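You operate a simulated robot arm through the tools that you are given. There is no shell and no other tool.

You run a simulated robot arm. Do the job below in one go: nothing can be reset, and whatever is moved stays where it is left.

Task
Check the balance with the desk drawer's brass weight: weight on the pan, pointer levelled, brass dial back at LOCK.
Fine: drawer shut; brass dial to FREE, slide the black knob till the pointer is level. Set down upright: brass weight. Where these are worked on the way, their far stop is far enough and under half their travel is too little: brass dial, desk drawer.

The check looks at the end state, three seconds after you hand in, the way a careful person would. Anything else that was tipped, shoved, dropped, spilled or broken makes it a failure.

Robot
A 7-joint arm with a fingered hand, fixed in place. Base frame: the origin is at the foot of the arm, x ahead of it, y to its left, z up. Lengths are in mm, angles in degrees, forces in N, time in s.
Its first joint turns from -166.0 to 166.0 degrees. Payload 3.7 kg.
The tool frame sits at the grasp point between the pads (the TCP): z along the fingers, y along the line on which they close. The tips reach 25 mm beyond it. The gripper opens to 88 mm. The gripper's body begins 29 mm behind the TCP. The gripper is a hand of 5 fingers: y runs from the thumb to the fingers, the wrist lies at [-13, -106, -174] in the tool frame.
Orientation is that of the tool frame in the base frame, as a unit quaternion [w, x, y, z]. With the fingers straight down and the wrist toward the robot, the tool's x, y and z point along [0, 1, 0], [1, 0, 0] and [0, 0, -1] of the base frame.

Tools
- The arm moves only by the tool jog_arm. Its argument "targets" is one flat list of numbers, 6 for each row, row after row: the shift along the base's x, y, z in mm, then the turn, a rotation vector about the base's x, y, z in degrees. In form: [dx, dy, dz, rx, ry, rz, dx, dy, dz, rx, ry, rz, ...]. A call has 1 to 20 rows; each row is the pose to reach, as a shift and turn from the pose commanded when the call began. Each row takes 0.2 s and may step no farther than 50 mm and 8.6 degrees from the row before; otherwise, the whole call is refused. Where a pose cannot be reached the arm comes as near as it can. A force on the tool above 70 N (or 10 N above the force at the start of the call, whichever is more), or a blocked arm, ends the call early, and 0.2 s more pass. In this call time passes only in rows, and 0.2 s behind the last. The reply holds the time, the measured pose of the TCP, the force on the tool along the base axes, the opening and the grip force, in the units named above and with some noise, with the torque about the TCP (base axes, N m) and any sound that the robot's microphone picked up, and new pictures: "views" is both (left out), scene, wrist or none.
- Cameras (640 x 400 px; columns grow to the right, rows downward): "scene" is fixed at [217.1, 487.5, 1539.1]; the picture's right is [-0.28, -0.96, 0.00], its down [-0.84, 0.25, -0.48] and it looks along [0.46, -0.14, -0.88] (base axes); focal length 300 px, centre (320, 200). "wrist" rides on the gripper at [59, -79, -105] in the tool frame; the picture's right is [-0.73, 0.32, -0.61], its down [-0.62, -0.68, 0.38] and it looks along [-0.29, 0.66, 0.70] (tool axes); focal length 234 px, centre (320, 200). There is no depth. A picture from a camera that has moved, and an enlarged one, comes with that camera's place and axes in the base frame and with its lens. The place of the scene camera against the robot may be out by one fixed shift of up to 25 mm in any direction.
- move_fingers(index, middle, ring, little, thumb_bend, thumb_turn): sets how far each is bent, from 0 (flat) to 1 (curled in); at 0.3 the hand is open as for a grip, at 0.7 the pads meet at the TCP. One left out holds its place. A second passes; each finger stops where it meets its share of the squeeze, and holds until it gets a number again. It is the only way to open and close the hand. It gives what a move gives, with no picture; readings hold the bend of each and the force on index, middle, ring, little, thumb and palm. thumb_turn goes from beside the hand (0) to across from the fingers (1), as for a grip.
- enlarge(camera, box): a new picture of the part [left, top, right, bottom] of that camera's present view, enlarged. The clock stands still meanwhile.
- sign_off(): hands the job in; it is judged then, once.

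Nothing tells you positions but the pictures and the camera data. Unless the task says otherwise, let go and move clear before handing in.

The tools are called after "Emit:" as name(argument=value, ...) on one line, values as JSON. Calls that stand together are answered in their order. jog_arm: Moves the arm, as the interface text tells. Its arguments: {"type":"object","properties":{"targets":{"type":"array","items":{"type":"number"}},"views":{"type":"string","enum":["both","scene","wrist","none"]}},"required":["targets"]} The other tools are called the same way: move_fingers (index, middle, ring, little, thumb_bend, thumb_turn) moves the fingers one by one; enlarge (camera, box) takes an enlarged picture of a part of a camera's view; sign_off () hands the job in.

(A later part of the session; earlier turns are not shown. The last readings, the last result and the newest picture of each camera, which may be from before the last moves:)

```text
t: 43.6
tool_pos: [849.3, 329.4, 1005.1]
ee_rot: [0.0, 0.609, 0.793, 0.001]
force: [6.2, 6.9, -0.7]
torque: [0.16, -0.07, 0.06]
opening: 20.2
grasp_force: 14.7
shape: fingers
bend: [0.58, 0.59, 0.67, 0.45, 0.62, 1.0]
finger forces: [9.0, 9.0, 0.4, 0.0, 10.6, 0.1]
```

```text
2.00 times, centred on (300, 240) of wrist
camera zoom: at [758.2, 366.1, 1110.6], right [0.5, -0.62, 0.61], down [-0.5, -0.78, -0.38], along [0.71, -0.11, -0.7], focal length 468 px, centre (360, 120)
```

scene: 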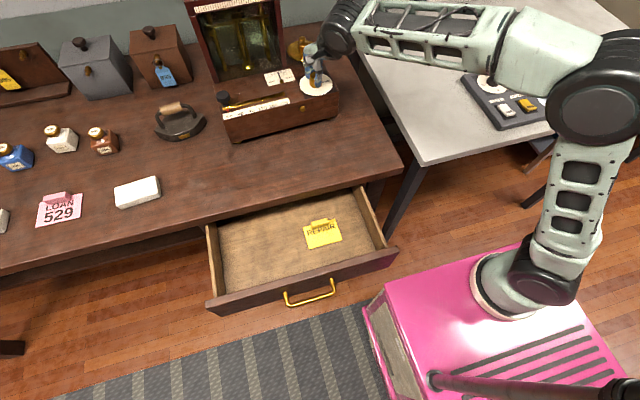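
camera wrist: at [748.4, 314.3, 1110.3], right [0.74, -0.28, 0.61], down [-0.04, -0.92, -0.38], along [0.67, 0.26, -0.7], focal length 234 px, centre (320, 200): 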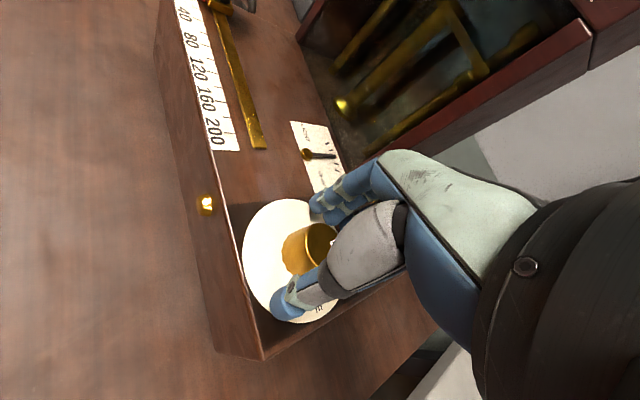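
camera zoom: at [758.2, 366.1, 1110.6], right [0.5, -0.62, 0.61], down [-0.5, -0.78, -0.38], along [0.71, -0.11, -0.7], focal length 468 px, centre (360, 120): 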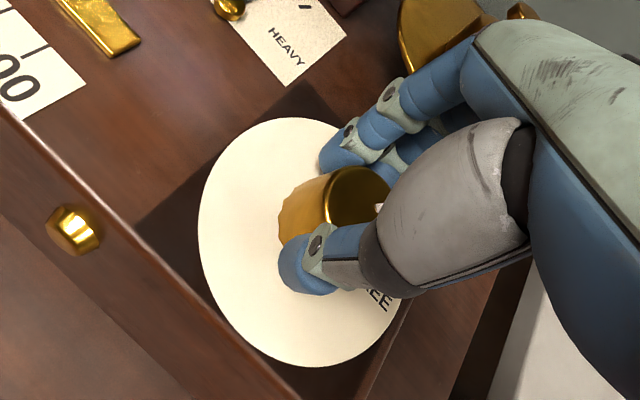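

The knob turned along with the hand, and its mark kept the same place relative to the fingers. I'll continue toward FREE.

Emit:
jog_arm(targets=[0.5, 0, 0, 0, 0, -7.5, 1, -0.1, 0, 0, 0, -15, 1.5, -0.3, 0, 0, 0, -22.5, 1.95, -0.5, 0, 0, 0, -30, 2.4, -0.8, 0, 0, 0, -37.5, 2.8, -1.1, 0, 0, 0, -45], views="wrist")

Emit:
enlarge(camera="wrist", box=[200, 140, 400, 340])

Emit:
enlarge(camera="scene", box=[240, 20, 360, 110])

```text
t: 45.0
tool_pos: [853.1, 328.9, 1006.2]
ee_rot: [0.0, 0.867, 0.499, 0.0]
force: [8.6, 1.9, -0.4]
torque: [0.03, -0.21, 0.02]
opening: 20.2
grasp_force: 14.2
shape: fingers
bend: [0.57, 0.6, 0.68, 0.45, 0.62, 0.99]
finger forces: [9.0, 8.7, 0.0, 0.1, 11.0, 0.0]
camera wrist: at [813.7, 418.9, 1110.7], right [-0.09, -0.79, 0.61], down [-0.9, -0.2, -0.38], along [0.42, -0.58, -0.7], focal length 234 px, centre (320, 200)
```

wrist: 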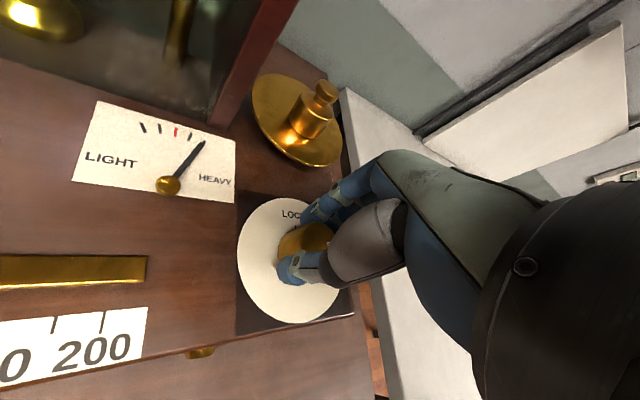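

```text
2.00 times, centred on (300, 240) of wrist
camera zoom: at [813.7, 418.9, 1110.7], right [-0.09, -0.79, 0.61], down [-0.9, -0.2, -0.38], along [0.42, -0.58, -0.7], focal length 468 px, centre (360, 120)
```

zoom: 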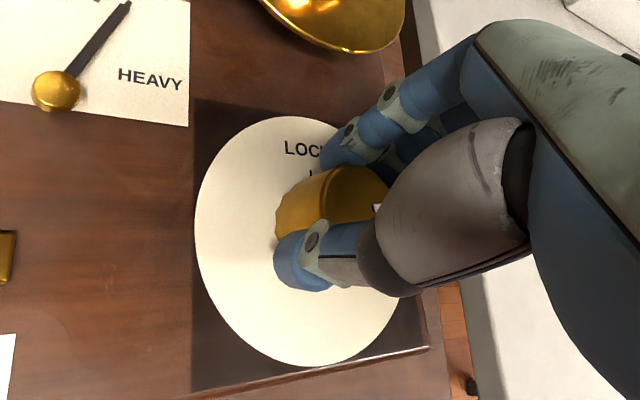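

```text
4.44 times, centred on (300, 65) of scene
camera zoom: at [217.1, 487.5, 1539.1], right [-0.28, -0.96, 0.0], down [-0.84, 0.25, -0.48], along [0.46, -0.14, -0.88], focal length 1335 px, centre (409, 800)
```

zoom: 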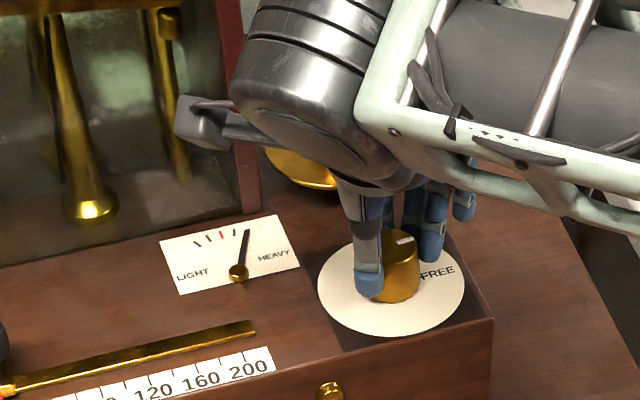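

The pointer has swung to HEAVY, so the balance is coming free. I'll turn the last bit to the FREE stop.

Emit:
jog_arm(targets=[0.3, -0.4, 0, 0, 0, -7.5, 0.65, -0.8, 0, 0, 0, -15], views="wrist")

Emit:
enlarge(camera="scene", box=[240, 20, 360, 110])

Emit:
enlarge(camera="wrist", box=[200, 140, 400, 340])

```text
t: 45.6
tool_pos: [853.1, 326.3, 1005.3]
ee_rot: [0.0, 0.924, 0.382, 0.0]
force: [13.3, 5.2, 0.2]
torque: [0.12, -0.3, 0.18]
opening: 20.8
grasp_force: 16.2
shape: fingers
bend: [0.57, 0.59, 0.68, 0.45, 0.62, 1.0]
finger forces: [10.3, 9.8, 0.1, 0.0, 12.2, 0.0]
camera wrist: at [839.3, 425.3, 1110.7], right [-0.29, -0.74, 0.61], down [-0.92, 0.04, -0.38], along [0.26, -0.67, -0.7], focal length 234 px, centre (320, 200)
```

wrist: 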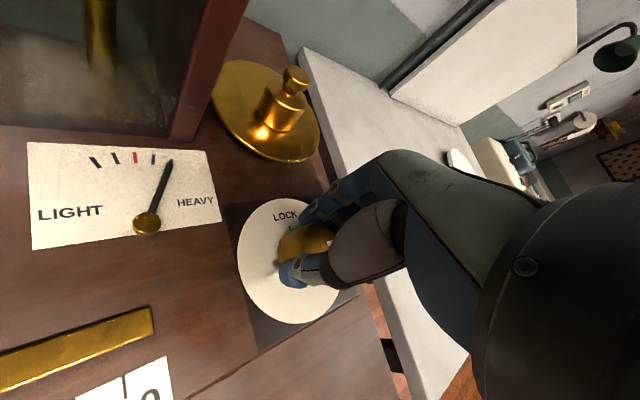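

```text
4.44 times, centred on (300, 65) of scene
camera zoom: at [217.1, 487.5, 1539.1], right [-0.28, -0.96, 0.0], down [-0.84, 0.25, -0.48], along [0.46, -0.14, -0.88], focal length 1335 px, centre (409, 800)
```

zoom: 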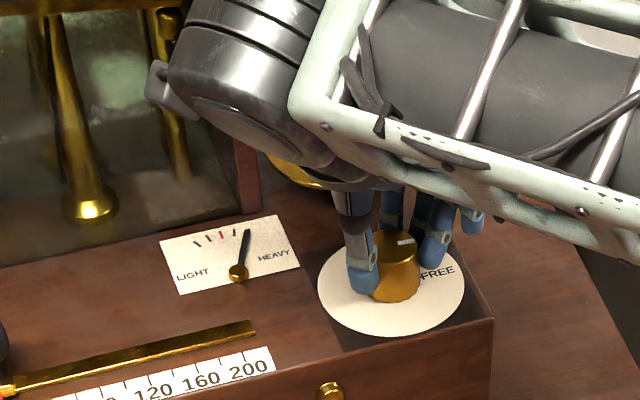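

```text
2.00 times, centred on (300, 240) of wrist
camera zoom: at [839.3, 425.3, 1110.7], right [-0.29, -0.74, 0.61], down [-0.92, 0.04, -0.38], along [0.26, -0.67, -0.7], focal length 468 px, centre (360, 120)
```

zoom: 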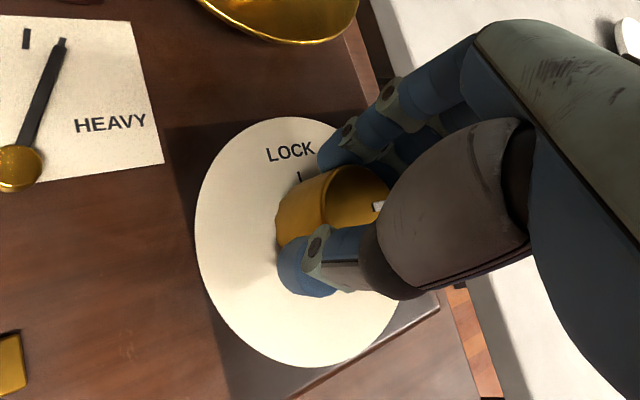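

The mark now points to the FREE side (−y), and the pointer shows HEAVY. I'll release the knob and rise so I can work the slider.

Emit:
move_fingers(index=0.44, middle=0.44, ring=0.44, thumb_bend=0.42)

Emit:
jog_arm(targets=[0, 0, 20, 0, 0, 0, 0, 0, 50, 0, 0, 0, 0, 0, 85, 0, 0, 0], views="wrist")

Emit:
enlarge(camera="wrist", box=[0, 80, 340, 340])

Emit:
enlarge(camera="scene", box=[210, 30, 350, 140])

```text
t: 46.6
tool_pos: [852.7, 328.2, 1005.6]
ee_rot: [0.0, 0.924, 0.383, 0.0]
force: [-0.7, 0.1, -0.8]
torque: [0.01, 0.03, 0.01]
opening: 56.1
grasp_force: 0.0
shape: fingers
bend: [0.44, 0.44, 0.44, 0.45, 0.42, 0.99]
finger forces: [0.0, 0.1, 0.0, 0.0, 0.0, 0.1]
```

```text
t: 47.4
tool_pos: [853.1, 327.1, 1091.8]
ee_rot: [0.001, 0.924, 0.383, -0.001]
force: [-0.2, -0.8, 0.1]
torque: [0.01, 0.0, -0.03]
opening: 56.5
grasp_force: 0.0
shape: fingers
bend: [0.44, 0.44, 0.44, 0.45, 0.42, 0.99]
finger forces: [0.0, 0.1, 0.0, 0.0, 0.0, 0.0]
camera wrist: at [839.2, 424.3, 1196.7], right [-0.28, -0.74, 0.61], down [-0.92, 0.04, -0.38], along [0.26, -0.67, -0.7], focal length 234 px, centre (320, 200)
```

wrist: 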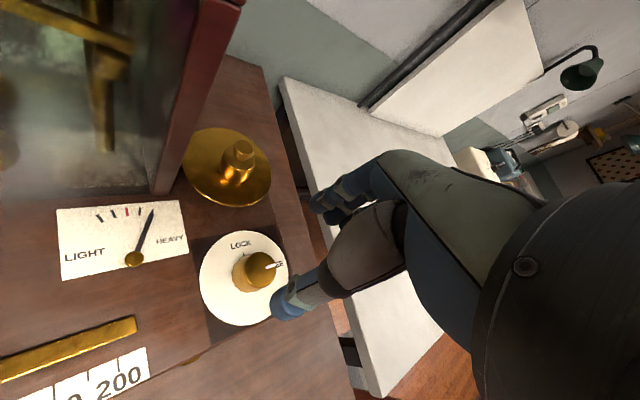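

```text
1.54 times, centred on (170, 210) of wrist
camera zoom: at [839.2, 424.3, 1196.7], right [-0.28, -0.74, 0.61], down [-0.92, 0.04, -0.38], along [0.26, -0.67, -0.7], focal length 360 px, centre (551, 185)
```

zoom: 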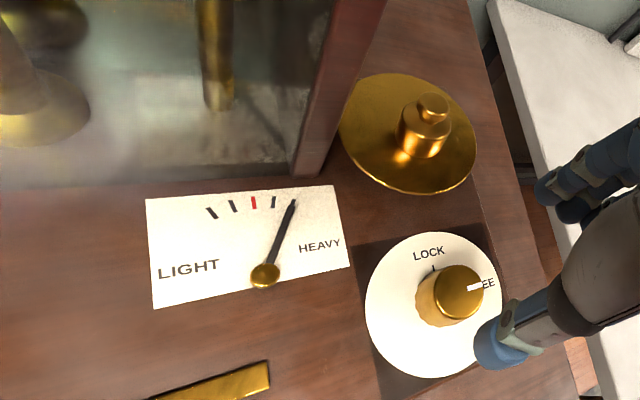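

```text
3.64 times, centred on (280, 85) of scene
camera zoom: at [217.1, 487.5, 1539.1], right [-0.28, -0.96, 0.0], down [-0.84, 0.25, -0.48], along [0.46, -0.14, -0.88], focal length 1092 px, centre (466, 618)
```

zoom: 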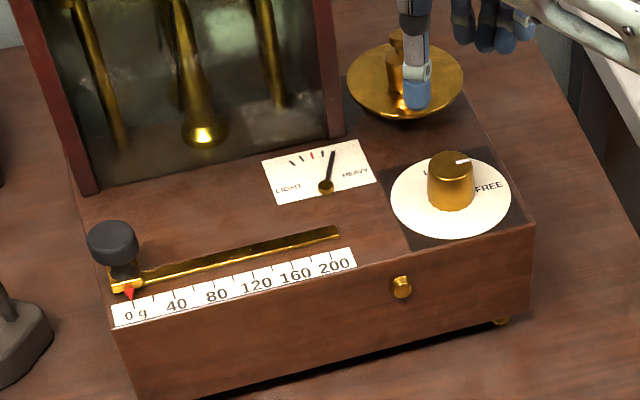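

The dial is at FREE, and the pointer sits past the HEAVY end with the slider at 0 g. I'll move over to the black slider knob and locate it precisely.

Emit:
jog_arm(targets=[-12, 32, 0, 0, 0, 7.5, -24, 64, 0, 0, 0, 15, -36, 96, 0, 0, 0, 22.5, -48, 128, 0, 0, 0, 30, -58, 160, 0, 0, 0, 37.5, -63, 193, 0, 0, 0, 45], views="both")

Emit:
enlarge(camera="wrist", box=[160, 100, 360, 300])

Emit:
enlarge(camera="scene", box=[200, 30, 340, 140])

```text
t: 48.8
tool_pos: [789.1, 521.5, 1090.8]
ee_rot: [0.001, 0.707, 0.708, 0.001]
force: [-0.7, -0.2, 0.9]
torque: [0.01, -0.01, 0.02]
opening: 56.4
grasp_force: 0.0
shape: fingers
bend: [0.44, 0.44, 0.44, 0.45, 0.42, 0.99]
finger forces: [0.0, 0.0, 0.1, 0.0, 0.1, 0.0]
camera wrist: at [710.8, 579.5, 1195.7], right [0.32, -0.73, 0.61], down [-0.68, -0.62, -0.38], along [0.66, -0.29, -0.7], focal length 234 px, centre (320, 200)
```

scene: 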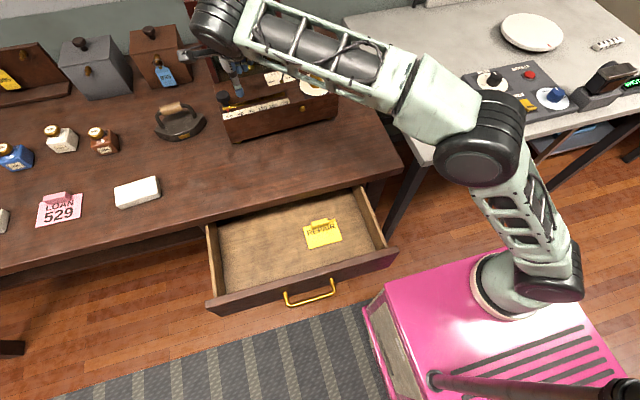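
wrist: 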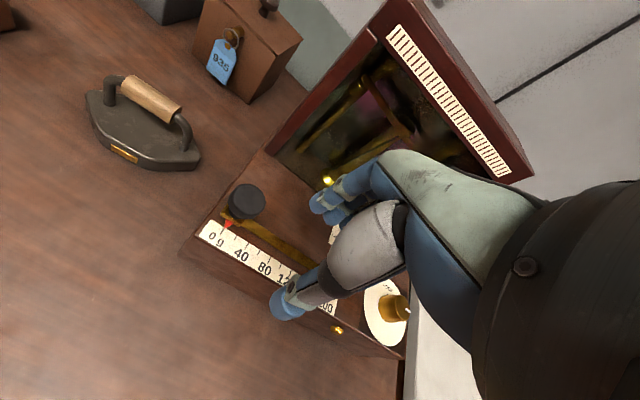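

```text
2.00 times, centred on (260, 200) of wrist
camera zoom: at [710.8, 579.5, 1195.7], right [0.32, -0.73, 0.61], down [-0.68, -0.62, -0.38], along [0.66, -0.29, -0.7], focal length 468 px, centre (440, 200)
```

zoom: 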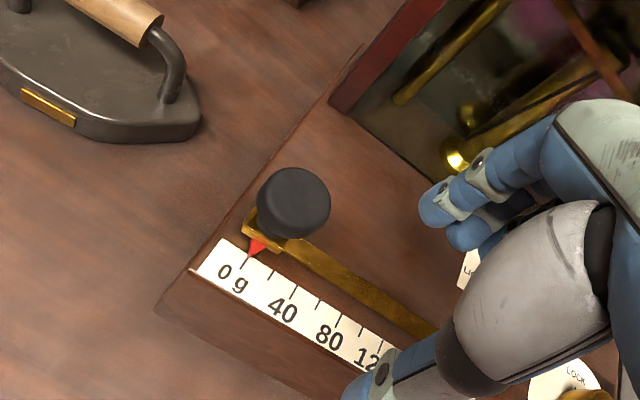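

```text
3.64 times, centred on (270, 85) of scene
camera zoom: at [217.1, 487.5, 1539.1], right [-0.28, -0.96, 0.0], down [-0.84, 0.25, -0.48], along [0.46, -0.14, -0.88], focal length 1092 px, centre (502, 618)
```

zoom: 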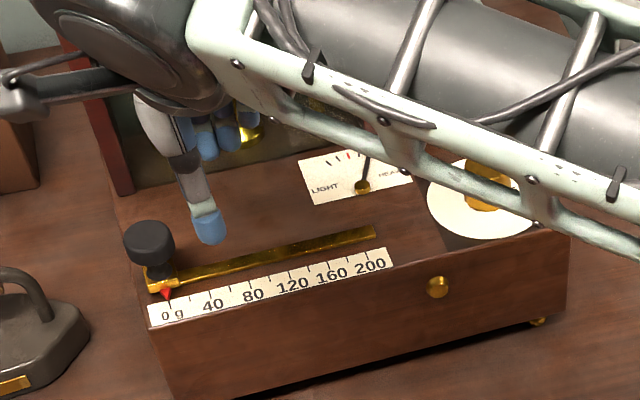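

The slider knob's top centre is at about [833, 566, 1003], roughly 34 mm across, and the scale runs about 0.69 mm per gram along −y. I'll open a little wider and come down over the knob.

Emit:
move_fingers(index=0.38, middle=0.38, ring=0.38, little=0.38, thumb_bend=0.36)

Emit:
jog_arm(targets=[22, 24, 0, 0, 0, 0, 44, 48, 0, 0, 0, 0, 44, 48, -25, 0, 0, 0, 44, 48, -50, 0, 0, 0], views="both")

Emit:
enlarge(camera="wrist", box=[180, 120, 400, 340])

Emit:
enlarge(camera="scene", box=[200, 30, 340, 140])

```text
t: 49.8
tool_pos: [789.5, 521.4, 1089.9]
ee_rot: [0.001, 0.707, 0.707, -0.001]
force: [-0.1, 0.1, 0.0]
torque: [0.03, -0.01, -0.02]
opening: 69.6
grasp_force: 0.0
shape: fingers
bend: [0.38, 0.38, 0.38, 0.38, 0.36, 0.98]
finger forces: [0.0, 0.0, 0.1, 0.0, 0.0, 0.1]
```

```text
t: 50.8
tool_pos: [833.8, 569.8, 1042.1]
ee_rot: [0.0, 0.707, 0.707, -0.001]
force: [0.1, 0.3, 0.1]
torque: [-0.02, 0.0, -0.01]
opening: 69.3
grasp_force: 0.0
shape: fingers
bend: [0.38, 0.38, 0.38, 0.38, 0.36, 0.98]
finger forces: [0.0, 0.0, 0.0, 0.1, 0.1, 0.0]
out of reach, approached as far as the arm can: row 2, 3
camera wrist: at [755.6, 627.4, 1145.8], right [0.32, -0.73, 0.61], down [-0.68, -0.62, -0.38], along [0.66, -0.29, -0.7], focal length 234 px, centre (320, 200)
```

scene: 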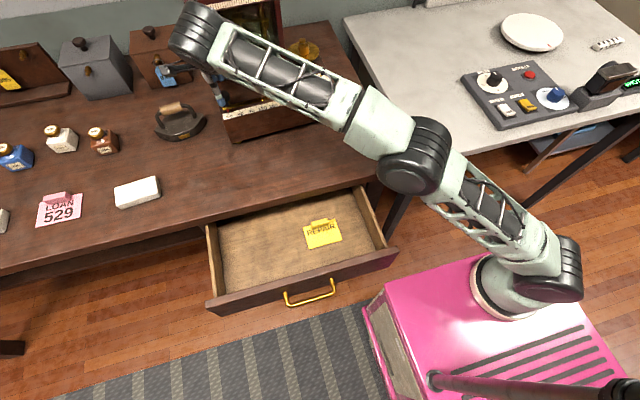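
wrist: 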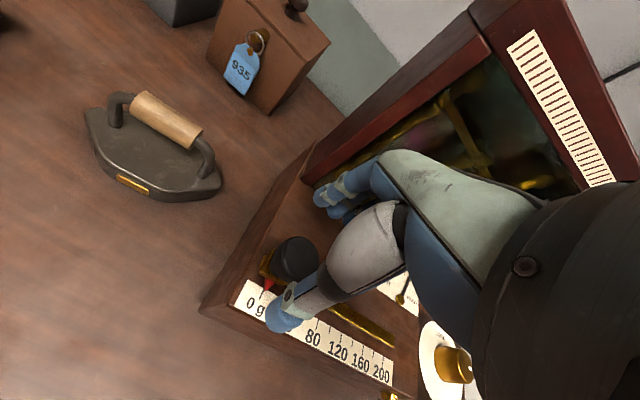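

```text
1.82 times, centred on (290, 230) of wrist
camera zoom: at [755.6, 627.4, 1145.8], right [0.32, -0.73, 0.61], down [-0.68, -0.62, -0.38], along [0.66, -0.29, -0.7], focal length 426 px, centre (374, 146)
```

zoom: 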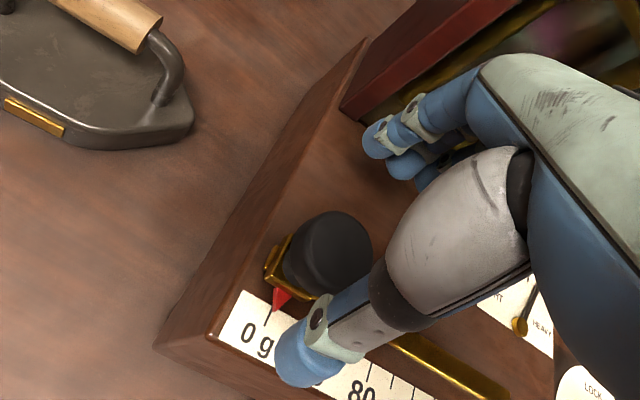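

```text
3.64 times, centred on (270, 85) of scene
camera zoom: at [217.1, 487.5, 1539.1], right [-0.28, -0.96, 0.0], down [-0.84, 0.25, -0.48], along [0.46, -0.14, -0.88], focal length 1092 px, centre (502, 618)
```

zoom: 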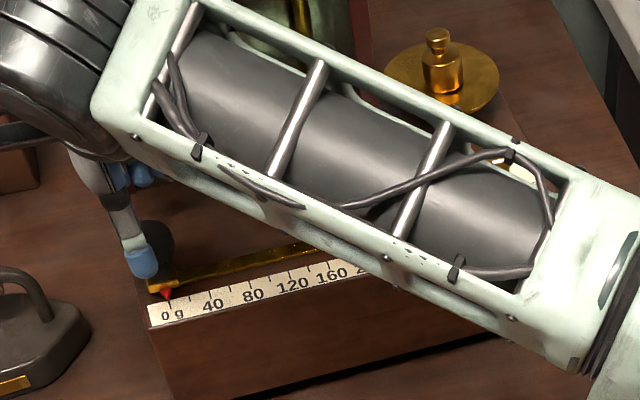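

The hand is over the knob, though close to the reach limit at this heading. I'll turn the wrist toward the radial direction and lower around the knob.

Emit:
jog_arm(targets=[-1, 0, 0, 0, 0, 8, -2, 0, 0, 0, 0, 16, -2.5, 0, -5, 0, 0, 24, -2.5, 0, -18, 0, 0, 25, -2.5, 0, -31, 0, 0, 25], views="wrist")

Emit:
enlarge(camera="wrist", box=[180, 120, 400, 340])

Emit:
enlarge(camera="scene", box=[200, 50, 300, 130])

```text
t: 52.0
tool_pos: [830.4, 570.1, 1008.8]
ee_rot: [-0.001, 0.537, 0.844, 0.0]
force: [0.0, -0.6, 0.8]
torque: [0.01, 0.0, -0.01]
opening: 69.5
grasp_force: 0.0
shape: fingers
bend: [0.38, 0.38, 0.38, 0.38, 0.36, 0.98]
finger forces: [0.0, 0.0, 0.0, 0.0, 0.0, 0.0]
camera wrist: at [734.2, 589.2, 1115.3], right [0.6, -0.52, 0.61], down [-0.35, -0.85, -0.38], along [0.72, 0.02, -0.7], focal length 234 px, centre (320, 200)
```

wrist: 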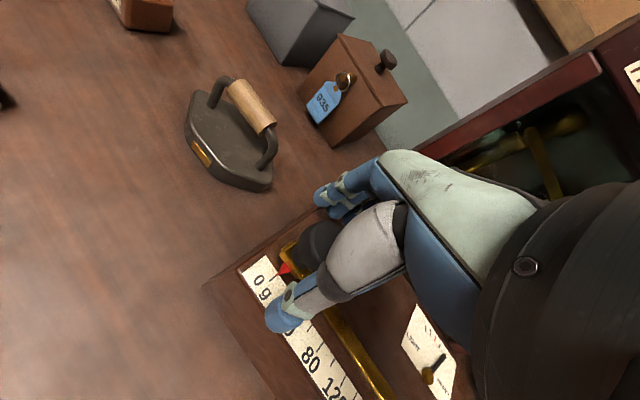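

```text
1.82 times, centred on (290, 230) of wrist
camera zoom: at [734.2, 589.2, 1115.3], right [0.6, -0.52, 0.61], down [-0.35, -0.85, -0.38], along [0.72, 0.02, -0.7], focal length 426 px, centre (374, 146)
```

zoom: 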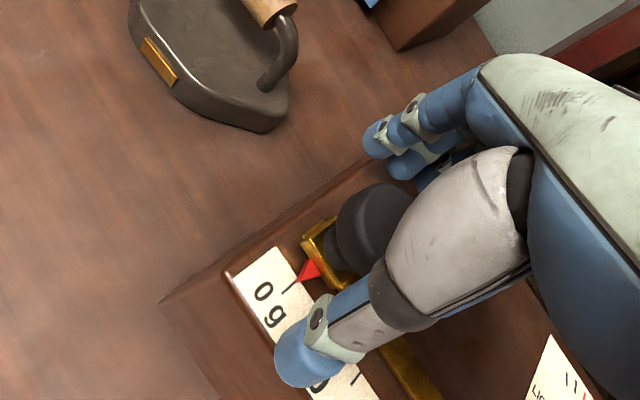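

```text
5.00 times, centred on (250, 90) of scene
camera zoom: at [217.1, 487.5, 1539.1], right [-0.28, -0.96, 0.0], down [-0.84, 0.25, -0.48], along [0.46, -0.14, -0.88], focal length 1501 px, centre (670, 750)
```

zoom: 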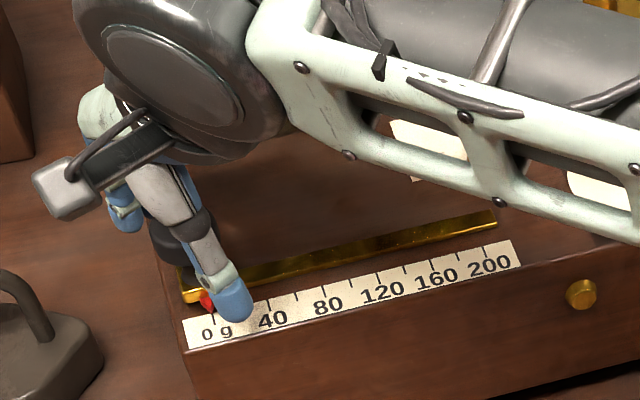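

The pointer card shows up below the hand at this heading, so a larger heading should keep it in view while sliding. I'll rotate to 45° and grip the knob.

Emit:
jog_arm(targets=[0, 0, 0, 0, 0, 7, 0, -0.5, 0, 0, 0, 14, 0, -1, 0, 0, 0, 20], views="wrist")

Emit:
enlarge(camera="wrist", box=[180, 120, 400, 340])

Emit:
enlarge(camera="scene", box=[200, 50, 300, 130])

```text
t: 52.8
tool_pos: [831.2, 569.3, 1009.9]
ee_rot: [0.0, 0.382, 0.924, 0.0]
force: [-0.4, 0.6, 0.3]
torque: [0.0, 0.02, -0.01]
opening: 69.7
grasp_force: 0.0
shape: fingers
bend: [0.38, 0.38, 0.38, 0.38, 0.36, 0.98]
finger forces: [0.1, 0.0, 0.0, 0.0, 0.1, 0.0]
camera wrist: at [733.8, 553.3, 1115.3], right [0.74, -0.28, 0.61], down [-0.04, -0.92, -0.38], along [0.67, 0.26, -0.7], focal length 234 px, centre (320, 200)
```

wrist: 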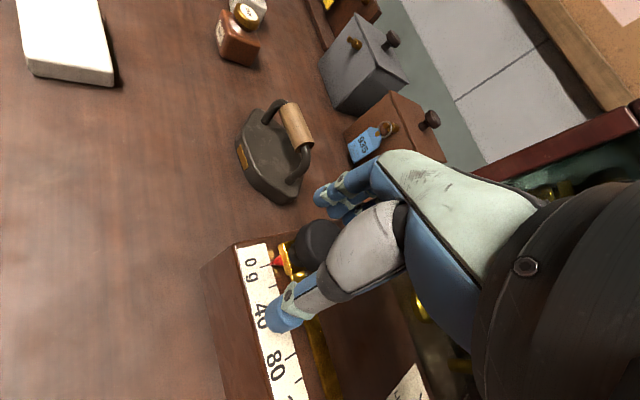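

```text
1.82 times, centred on (290, 230) of wrist
camera zoom: at [733.8, 553.3, 1115.3], right [0.74, -0.28, 0.61], down [-0.04, -0.92, -0.38], along [0.67, 0.26, -0.7], focal length 426 px, centre (374, 146)
```

zoom: 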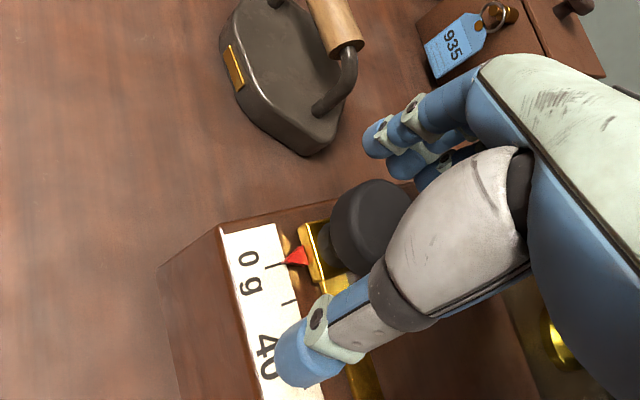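

```text
5.00 times, centred on (250, 90) of scene
camera zoom: at [217.1, 487.5, 1539.1], right [-0.28, -0.96, 0.0], down [-0.84, 0.25, -0.48], along [0.46, -0.14, -0.88], focal length 1501 px, centre (670, 750)
```

zoom: 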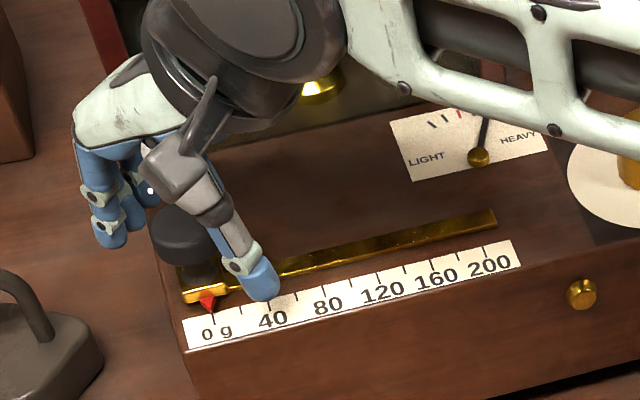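

The scene camera can now see both the slider and the pointer. I'll close onto the knob.

Emit:
move_fingers(index=0.56, middle=0.56, ring=0.56, little=0.38, thumb_bend=0.56)

Emit:
enlarge(camera="wrist", box=[180, 120, 400, 340])

Emit:
enlarge(camera="scene", box=[200, 50, 300, 130])

```text
t: 53.8
tool_pos: [831.6, 568.1, 1010.5]
ee_rot: [0.001, 0.383, 0.924, 0.0]
force: [-0.4, -0.2, -0.2]
torque: [-0.02, 0.03, -0.01]
opening: 29.5
grasp_force: 0.5
shape: fingers
bend: [0.56, 0.56, 0.56, 0.38, 0.55, 1.0]
finger forces: [0.0, 0.0, 0.1, 0.1, 0.6, 0.1]
```

```text
1.82 times, centred on (290, 230) of wrist
camera zoom: at [734.0, 553.3, 1115.4], right [0.74, -0.28, 0.61], down [-0.04, -0.92, -0.38], along [0.67, 0.26, -0.7], focal length 426 px, centre (374, 146)
```

zoom: 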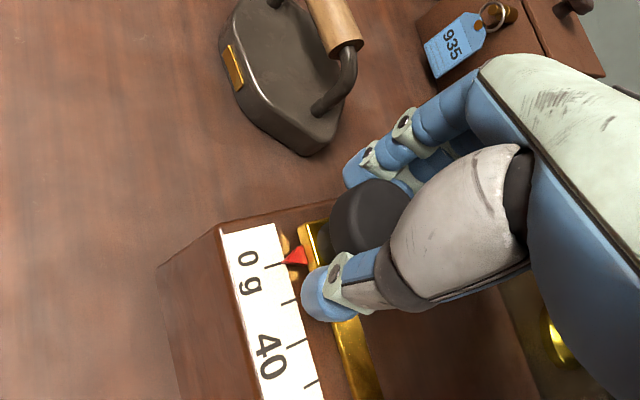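

```text
5.00 times, centred on (250, 90) of scene
camera zoom: at [217.1, 487.5, 1539.1], right [-0.28, -0.96, 0.0], down [-0.84, 0.25, -0.48], along [0.46, -0.14, -0.88], focal length 1501 px, centre (670, 750)
```

zoom: 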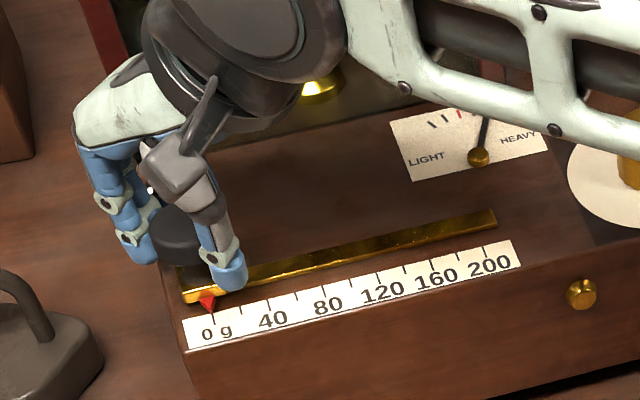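

Emit:
move_fingers(index=0.64, middle=0.64, ring=0.6, thumb_bend=0.62)

Emit:
enlarge(camera="scene", box=[200, 50, 300, 130])

```text
t: 54.8
tool_pos: [830.8, 568.1, 1009.6]
ee_rot: [0.0, 0.383, 0.924, 0.0]
force: [-2.5, -3.0, -0.3]
torque: [0.0, 0.02, -0.02]
opening: 20.1
grasp_force: 1.8
shape: fingers
bend: [0.63, 0.64, 0.6, 0.38, 0.57, 1.0]
finger forces: [0.6, 0.1, 0.1, 0.0, 4.2, 0.0]
```

```text
5.00 times, centred on (250, 90) of scene
camera zoom: at [217.1, 487.5, 1539.1], right [-0.28, -0.96, 0.0], down [-0.84, 0.25, -0.48], along [0.46, -0.14, -0.88], focal length 1501 px, centre (670, 750)
```

zoom: 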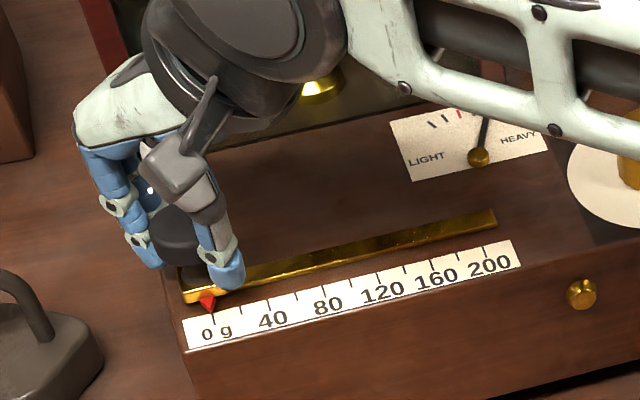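

Emit:
move_fingers(index=0.7, middle=0.72, ring=0.6, thumb_bend=0.63)

Emit:
jog_arm(targets=[0.3, -6, 0, 0, 0, 0, 0.7, -13, 0, 0, 0, 0, 1.1, -20, 0, 0, 0, 0], views="wrist")

Emit:
enlarge(camera="scene", box=[200, 50, 300, 130])

```text
t: 55.8
tool_pos: [832.1, 568.4, 1010.3]
ee_rot: [-0.001, 0.383, 0.924, 0.0]
force: [0.7, 0.9, 0.4]
torque: [-0.04, 0.0, -0.04]
opening: 18.2
grasp_force: 5.7
shape: fingers
bend: [0.65, 0.71, 0.6, 0.38, 0.57, 1.0]
finger forces: [3.7, 3.2, 0.1, 0.0, 5.2, 0.0]
```

```text
t: 56.6
tool_pos: [831.8, 547.2, 1010.7]
ee_rot: [0.0, 0.383, 0.924, 0.0]
force: [2.3, -0.5, 0.3]
torque: [-0.02, 0.04, 0.02]
opening: 18.3
grasp_force: 6.6
shape: fingers
bend: [0.65, 0.71, 0.6, 0.38, 0.58, 1.0]
finger forces: [4.2, 3.8, 0.0, 0.1, 4.8, 0.1]
camera wrist: at [735.1, 533.2, 1115.4], right [0.74, -0.28, 0.61], down [-0.04, -0.92, -0.38], along [0.67, 0.26, -0.7], focal length 234 px, centre (320, 200)
```

wrist: 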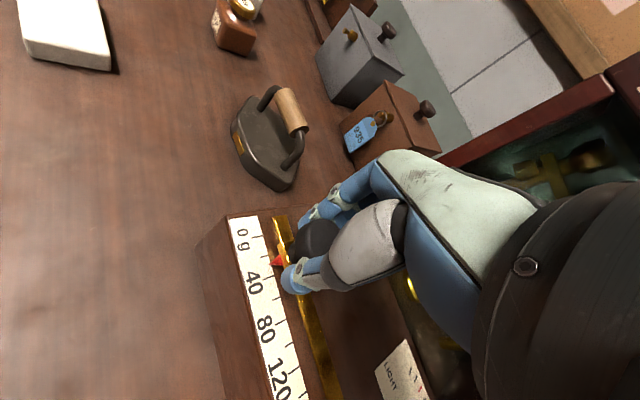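

```text
5.00 times, centred on (250, 90) of scene
camera zoom: at [217.1, 487.5, 1539.1], right [-0.28, -0.96, 0.0], down [-0.84, 0.25, -0.48], along [0.46, -0.14, -0.88], focal length 1501 px, centre (670, 750)
```

zoom: 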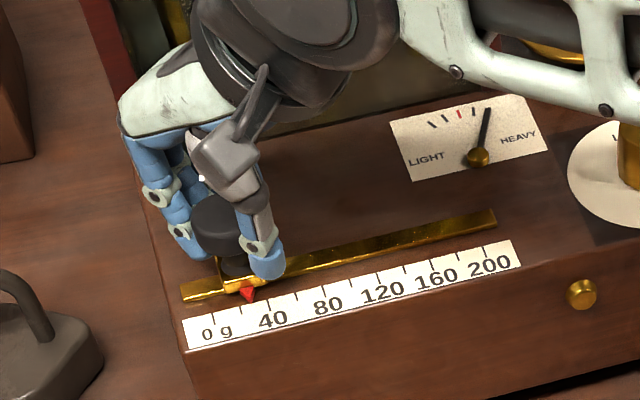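

The slider moves smoothly with the hand and is now near 28 g, and the pointer is clearly visible. I'll keep sliding.

Emit:
jog_arm(targets=[0.4, -8, 0, 0, 0, 0, 0.8, -16, 0, 0, 0, 0, 1.3, -24, 0, 0, 0, 0, 1.7, -32, 0, 0, 0, 0], views="none")

Emit:
enlarge(camera="scene", box=[200, 50, 300, 130])

```text
t: 57.6
tool_pos: [833.8, 515.2, 1009.6]
ee_rot: [0.001, 0.383, 0.924, -0.001]
force: [1.9, 0.5, -0.3]
torque: [-0.04, -0.04, 0.0]
opening: 18.3
grasp_force: 6.4
shape: fingers
bend: [0.65, 0.71, 0.6, 0.38, 0.58, 1.0]
finger forces: [3.9, 3.5, 0.0, 0.0, 5.4, 0.0]
```

```text
5.00 times, centred on (250, 90) of scene
camera zoom: at [217.1, 487.5, 1539.1], right [-0.28, -0.96, 0.0], down [-0.84, 0.25, -0.48], along [0.46, -0.14, -0.88], focal length 1501 px, centre (670, 750)
```

zoom: 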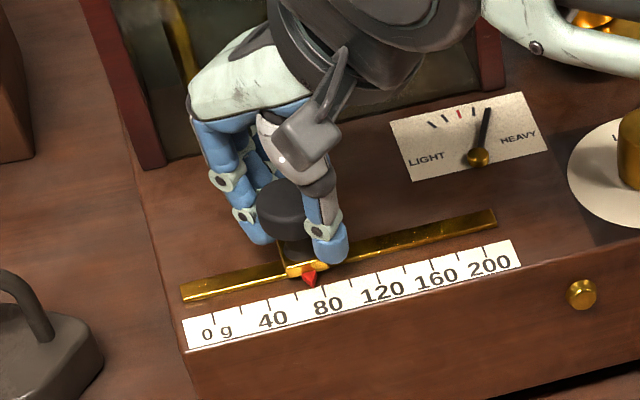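

It's near 72 g and still reads heavy. Continuing.

Emit:
jog_arm(targets=[0.4, -7, 0, 0, 0, 0, 0.8, -14, 0, 0, 0, 0, 1.1, -20, 0, 0, 0, 0], views="none")

Emit:
enlarge(camera="scene", box=[220, 50, 320, 130])

```text
t: 58.4
tool_pos: [835.3, 495.0, 1010.2]
ee_rot: [0.001, 0.382, 0.924, 0.001]
force: [-0.6, -0.6, 0.5]
torque: [0.06, -0.04, 0.01]
opening: 18.6
grasp_force: 5.7
shape: fingers
bend: [0.65, 0.71, 0.6, 0.38, 0.58, 1.0]
finger forces: [4.0, 2.5, 0.0, 0.0, 5.4, 0.0]
```

```text
5.00 times, centred on (270, 90) of scene
camera zoom: at [217.1, 487.5, 1539.1], right [-0.28, -0.96, 0.0], down [-0.84, 0.25, -0.48], along [0.46, -0.14, -0.88], focal length 1501 px, centre (570, 750)
```

zoom: 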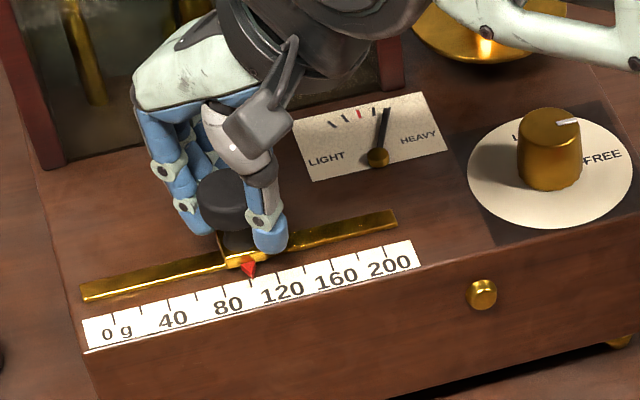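

Emit:
enlarge(camera="scene", box=[275, 65, 315, 92])

Emit:
jog_arm(targets=[0.4, -6, 0, 0, 0, 0, 0.6, -10, 0, 0, 0, 0], views="none")

Emit:
enlarge(camera="scene", box=[275, 65, 315, 92])

Emit:
enlarge(camera="scene", box=[220, 50, 320, 130])

```text
14.81 times, centred on (295, 78) of scene
camera zoom: at [217.1, 487.5, 1539.1], right [-0.28, -0.96, 0.0], down [-0.84, 0.25, -0.48], along [0.46, -0.14, -0.88], focal length 4449 px, centre (690, 2000)
```

zoom: 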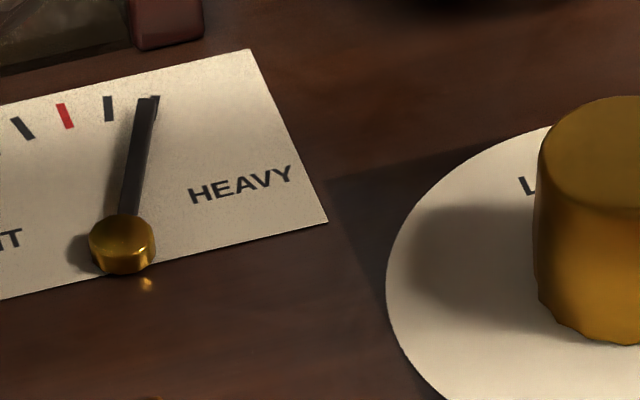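

```text
t: 59.0
tool_pos: [836.3, 485.3, 1010.8]
ee_rot: [-0.001, 0.383, 0.924, 0.001]
force: [0.9, -2.5, 0.6]
torque: [-0.01, -0.05, 0.04]
opening: 18.7
grasp_force: 6.5
shape: fingers
bend: [0.65, 0.71, 0.6, 0.38, 0.58, 1.0]
finger forces: [3.8, 3.0, 0.1, 0.1, 5.7, 0.0]
```

```text
14.81 times, centred on (295, 78) of scene
camera zoom: at [217.1, 487.5, 1539.1], right [-0.28, -0.96, 0.0], down [-0.84, 0.25, -0.48], along [0.46, -0.14, -0.88], focal length 4449 px, centre (690, 2000)
```

zoom: 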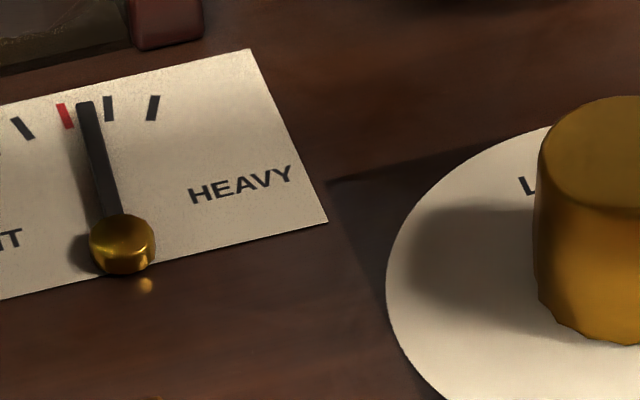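

```text
5.00 times, centred on (270, 90) of scene
camera zoom: at [217.1, 487.5, 1539.1], right [-0.28, -0.96, 0.0], down [-0.84, 0.25, -0.48], along [0.46, -0.14, -0.88], focal length 1501 px, centre (570, 750)
```

zoom: 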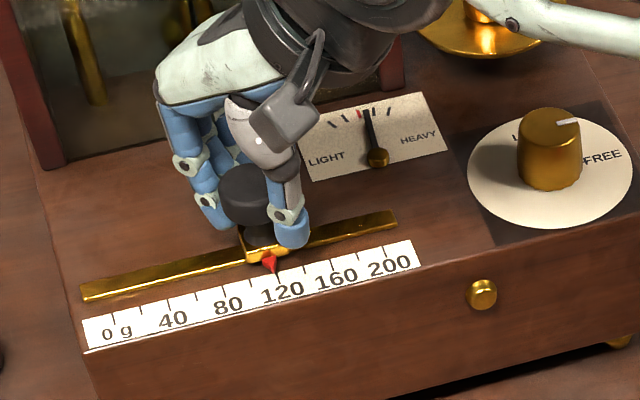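

At about 113 g the pointer has come off the heavy stop to just right of the red tick. I'll let it settle before the fine adjustment.

Emit:
jog_arm(targets=[0, 0, 0, 0, 0, 0, 0, 0, 0, 0, 0, 0, 0, 0, 0, 0, 0, 0], views="none")

Emit:
enlarge(camera="scene", box=[265, 65, 305, 92])

```text
t: 59.8
tool_pos: [835.0, 485.3, 1010.6]
ee_rot: [0.0, 0.383, 0.924, 0.001]
force: [1.4, -1.7, -0.1]
torque: [-0.04, -0.06, -0.01]
opening: 18.6
grasp_force: 6.8
shape: fingers
bend: [0.65, 0.71, 0.6, 0.38, 0.57, 1.0]
finger forces: [3.7, 3.4, 0.0, 0.0, 5.7, 0.1]
```

```text
14.81 times, centred on (285, 78) of scene
camera zoom: at [217.1, 487.5, 1539.1], right [-0.28, -0.96, 0.0], down [-0.84, 0.25, -0.48], along [0.46, -0.14, -0.88], focal length 4449 px, centre (838, 2000)
```

zoom: 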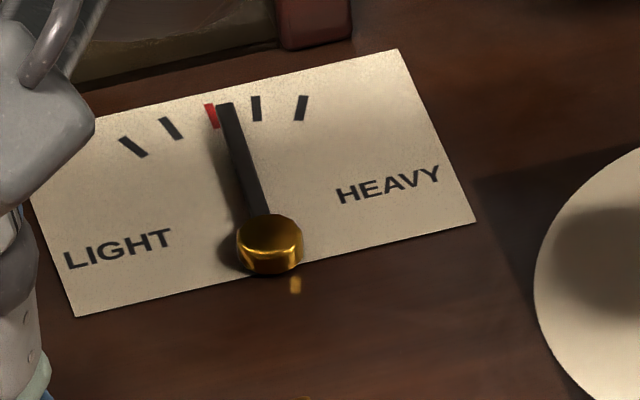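

It's still creeping toward the red tick, so I'll wait longer.

Emit:
jog_arm(targets=[0, 0, 0, 0, 0, 0, 0, 0, 0, 0, 0, 0, 0, 0, 0, 0, 0, 0, 0, 0, 0, 0, 0, 0, 0, 0, 0, 0, 0, 0, 0, 0, 0, 0, 0, 0, 0, 0, 0, 0, 0, 0], views="none")

Emit:
enlarge(camera="scene", box=[265, 65, 305, 92])

```text
t: 61.4
tool_pos: [835.6, 485.9, 1010.6]
ee_rot: [0.0, 0.382, 0.924, 0.0]
force: [1.6, -0.8, 0.2]
torque: [-0.03, -0.03, 0.02]
opening: 18.6
grasp_force: 5.8
shape: fingers
bend: [0.65, 0.71, 0.6, 0.38, 0.57, 1.0]
finger forces: [3.8, 3.7, 0.1, 0.0, 5.4, 0.1]
```

```text
14.81 times, centred on (285, 78) of scene
camera zoom: at [217.1, 487.5, 1539.1], right [-0.28, -0.96, 0.0], down [-0.84, 0.25, -0.48], along [0.46, -0.14, -0.88], focal length 4449 px, centre (838, 2000)
```

zoom: 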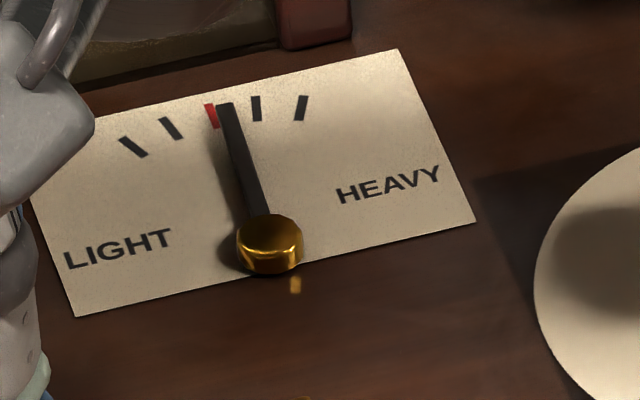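

It has settled about a fifth of a tick on the heavy side of red. I'll nudge the slider another millimetre and let it settle.

Emit:
jog_arm(targets=[0.05, -1.0, 0, 0, 0, 0, 0.05, -1.0, 0, 0, 0, 0, 0.05, -1.0, 0, 0, 0, 0, 0.05, -1.0, 0, 0, 0, 0, 0.05, -1.0, 0, 0, 0, 0, 0.05, -1.0, 0, 0, 0, 0, 0.05, -1.0, 0, 0, 0, 0, 0.05, -1.0, 0, 0, 0, 0, 0.05, -1.0, 0, 0, 0, 0, 0.05, -1.0, 0, 0, 0, 0], views="wrist")

Emit:
enlarge(camera="scene", box=[265, 65, 305, 92])

Emit:
enlarge(camera="wrist", box=[320, 260, 480, 400])

```text
t: 63.6
tool_pos: [835.1, 483.3, 1009.9]
ee_rot: [0.0, 0.383, 0.924, 0.001]
force: [2.6, -0.5, -0.1]
torque: [-0.03, -0.08, -0.01]
opening: 18.5
grasp_force: 6.1
shape: fingers
bend: [0.65, 0.71, 0.6, 0.38, 0.58, 1.0]
finger forces: [3.9, 3.4, 0.0, 0.0, 5.3, 0.0]
camera wrist: at [738.4, 470.3, 1115.6], right [0.74, -0.28, 0.61], down [-0.04, -0.92, -0.38], along [0.67, 0.26, -0.7], focal length 234 px, centre (320, 200)
```

wrist: 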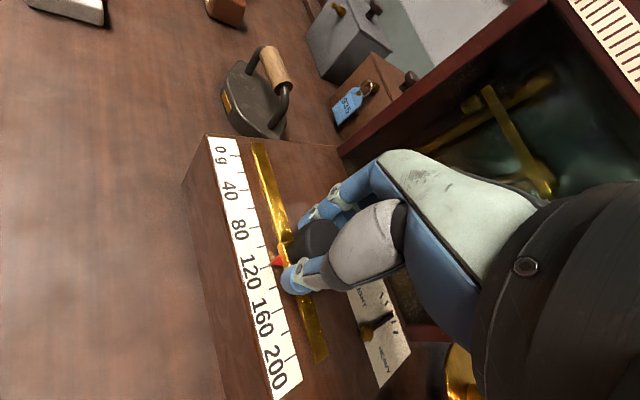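

```text
14.81 times, centred on (285, 78) of scene
camera zoom: at [217.1, 487.5, 1539.1], right [-0.28, -0.96, 0.0], down [-0.84, 0.25, -0.48], along [0.46, -0.14, -0.88], focal length 4449 px, centre (838, 2000)
```

zoom: 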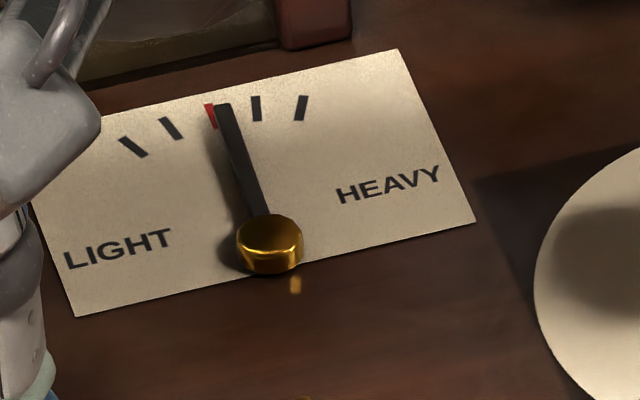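

```text
2.86 times, centred on (400, 330) of wrist
camera zoom: at [738.4, 470.3, 1115.6], right [0.74, -0.28, 0.61], down [-0.04, -0.92, -0.38], along [0.67, 0.26, -0.7], focal length 669 px, centre (91, -171)
```

zoom: 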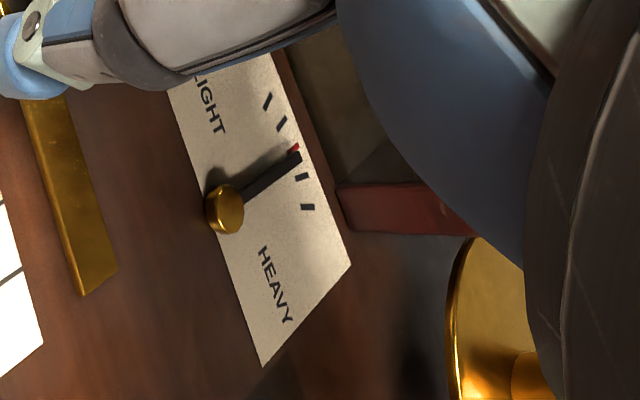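

The slider moved and the pointer is now about 0.2 tick on the heavy side of red. I'll nudge a further 2 mm and wait.

Emit:
jog_arm(targets=[0.05, -1.0, 0, 0, 0, 0, 0.1, -2.0, 0, 0, 0, 0, 0.1, -2.0, 0, 0, 0, 0, 0.1, -2.0, 0, 0, 0, 0, 0.1, -2.0, 0, 0, 0, 0, 0.1, -2.0, 0, 0, 0, 0, 0.1, -2.0, 0, 0, 0, 0, 0.1, -2.0, 0, 0, 0, 0, 0.1, -2.0, 0, 0, 0, 0, 0.1, -2.0, 0, 0, 0, 0], views="wrist")

Emit:
enlarge(camera="scene", box=[265, 65, 305, 92])

Emit:
enlarge(camera="wrist", box=[340, 260, 440, 360])

```text
t: 65.8
tool_pos: [835.4, 483.9, 1010.0]
ee_rot: [0.0, 0.382, 0.924, 0.0]
force: [3.3, 0.3, 0.0]
torque: [0.03, -0.08, -0.01]
opening: 18.4
grasp_force: 6.2
shape: fingers
bend: [0.65, 0.71, 0.6, 0.38, 0.58, 1.0]
finger forces: [4.2, 4.3, 0.1, 0.0, 4.2, 0.0]
camera wrist: at [738.3, 468.6, 1115.3], right [0.74, -0.28, 0.61], down [-0.04, -0.92, -0.38], along [0.67, 0.26, -0.7], focal length 234 px, centre (320, 200)
```

wrist: 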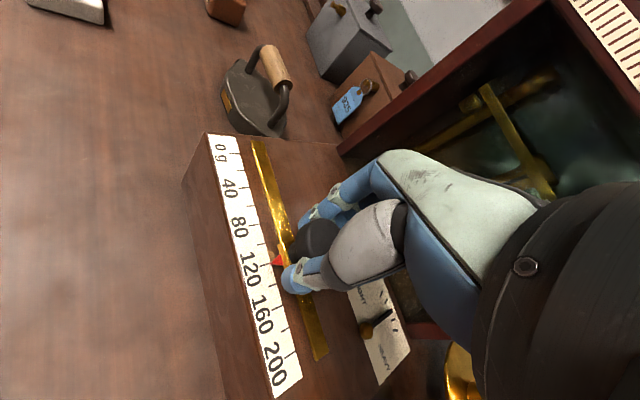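

```text
14.81 times, centred on (285, 78) of scene
camera zoom: at [217.1, 487.5, 1539.1], right [-0.28, -0.96, 0.0], down [-0.84, 0.25, -0.48], along [0.46, -0.14, -0.88], focal length 4449 px, centre (838, 2000)
```

zoom: 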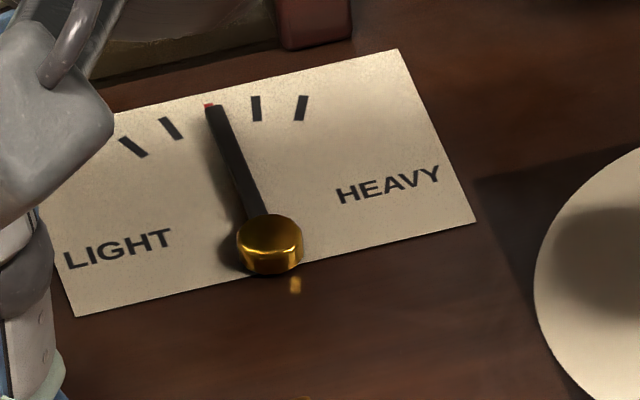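

```text
4.00 times, centred on (390, 310) of wrist
camera zoom: at [738.3, 468.6, 1115.3], right [0.74, -0.28, 0.61], down [-0.04, -0.92, -0.38], along [0.67, 0.26, -0.7], focal length 937 px, centre (40, -240)
```

zoom: 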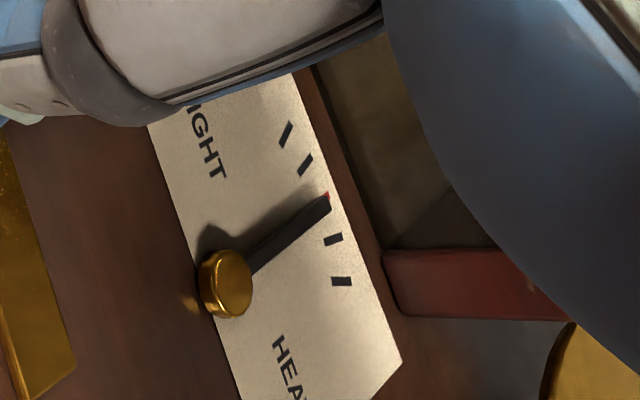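

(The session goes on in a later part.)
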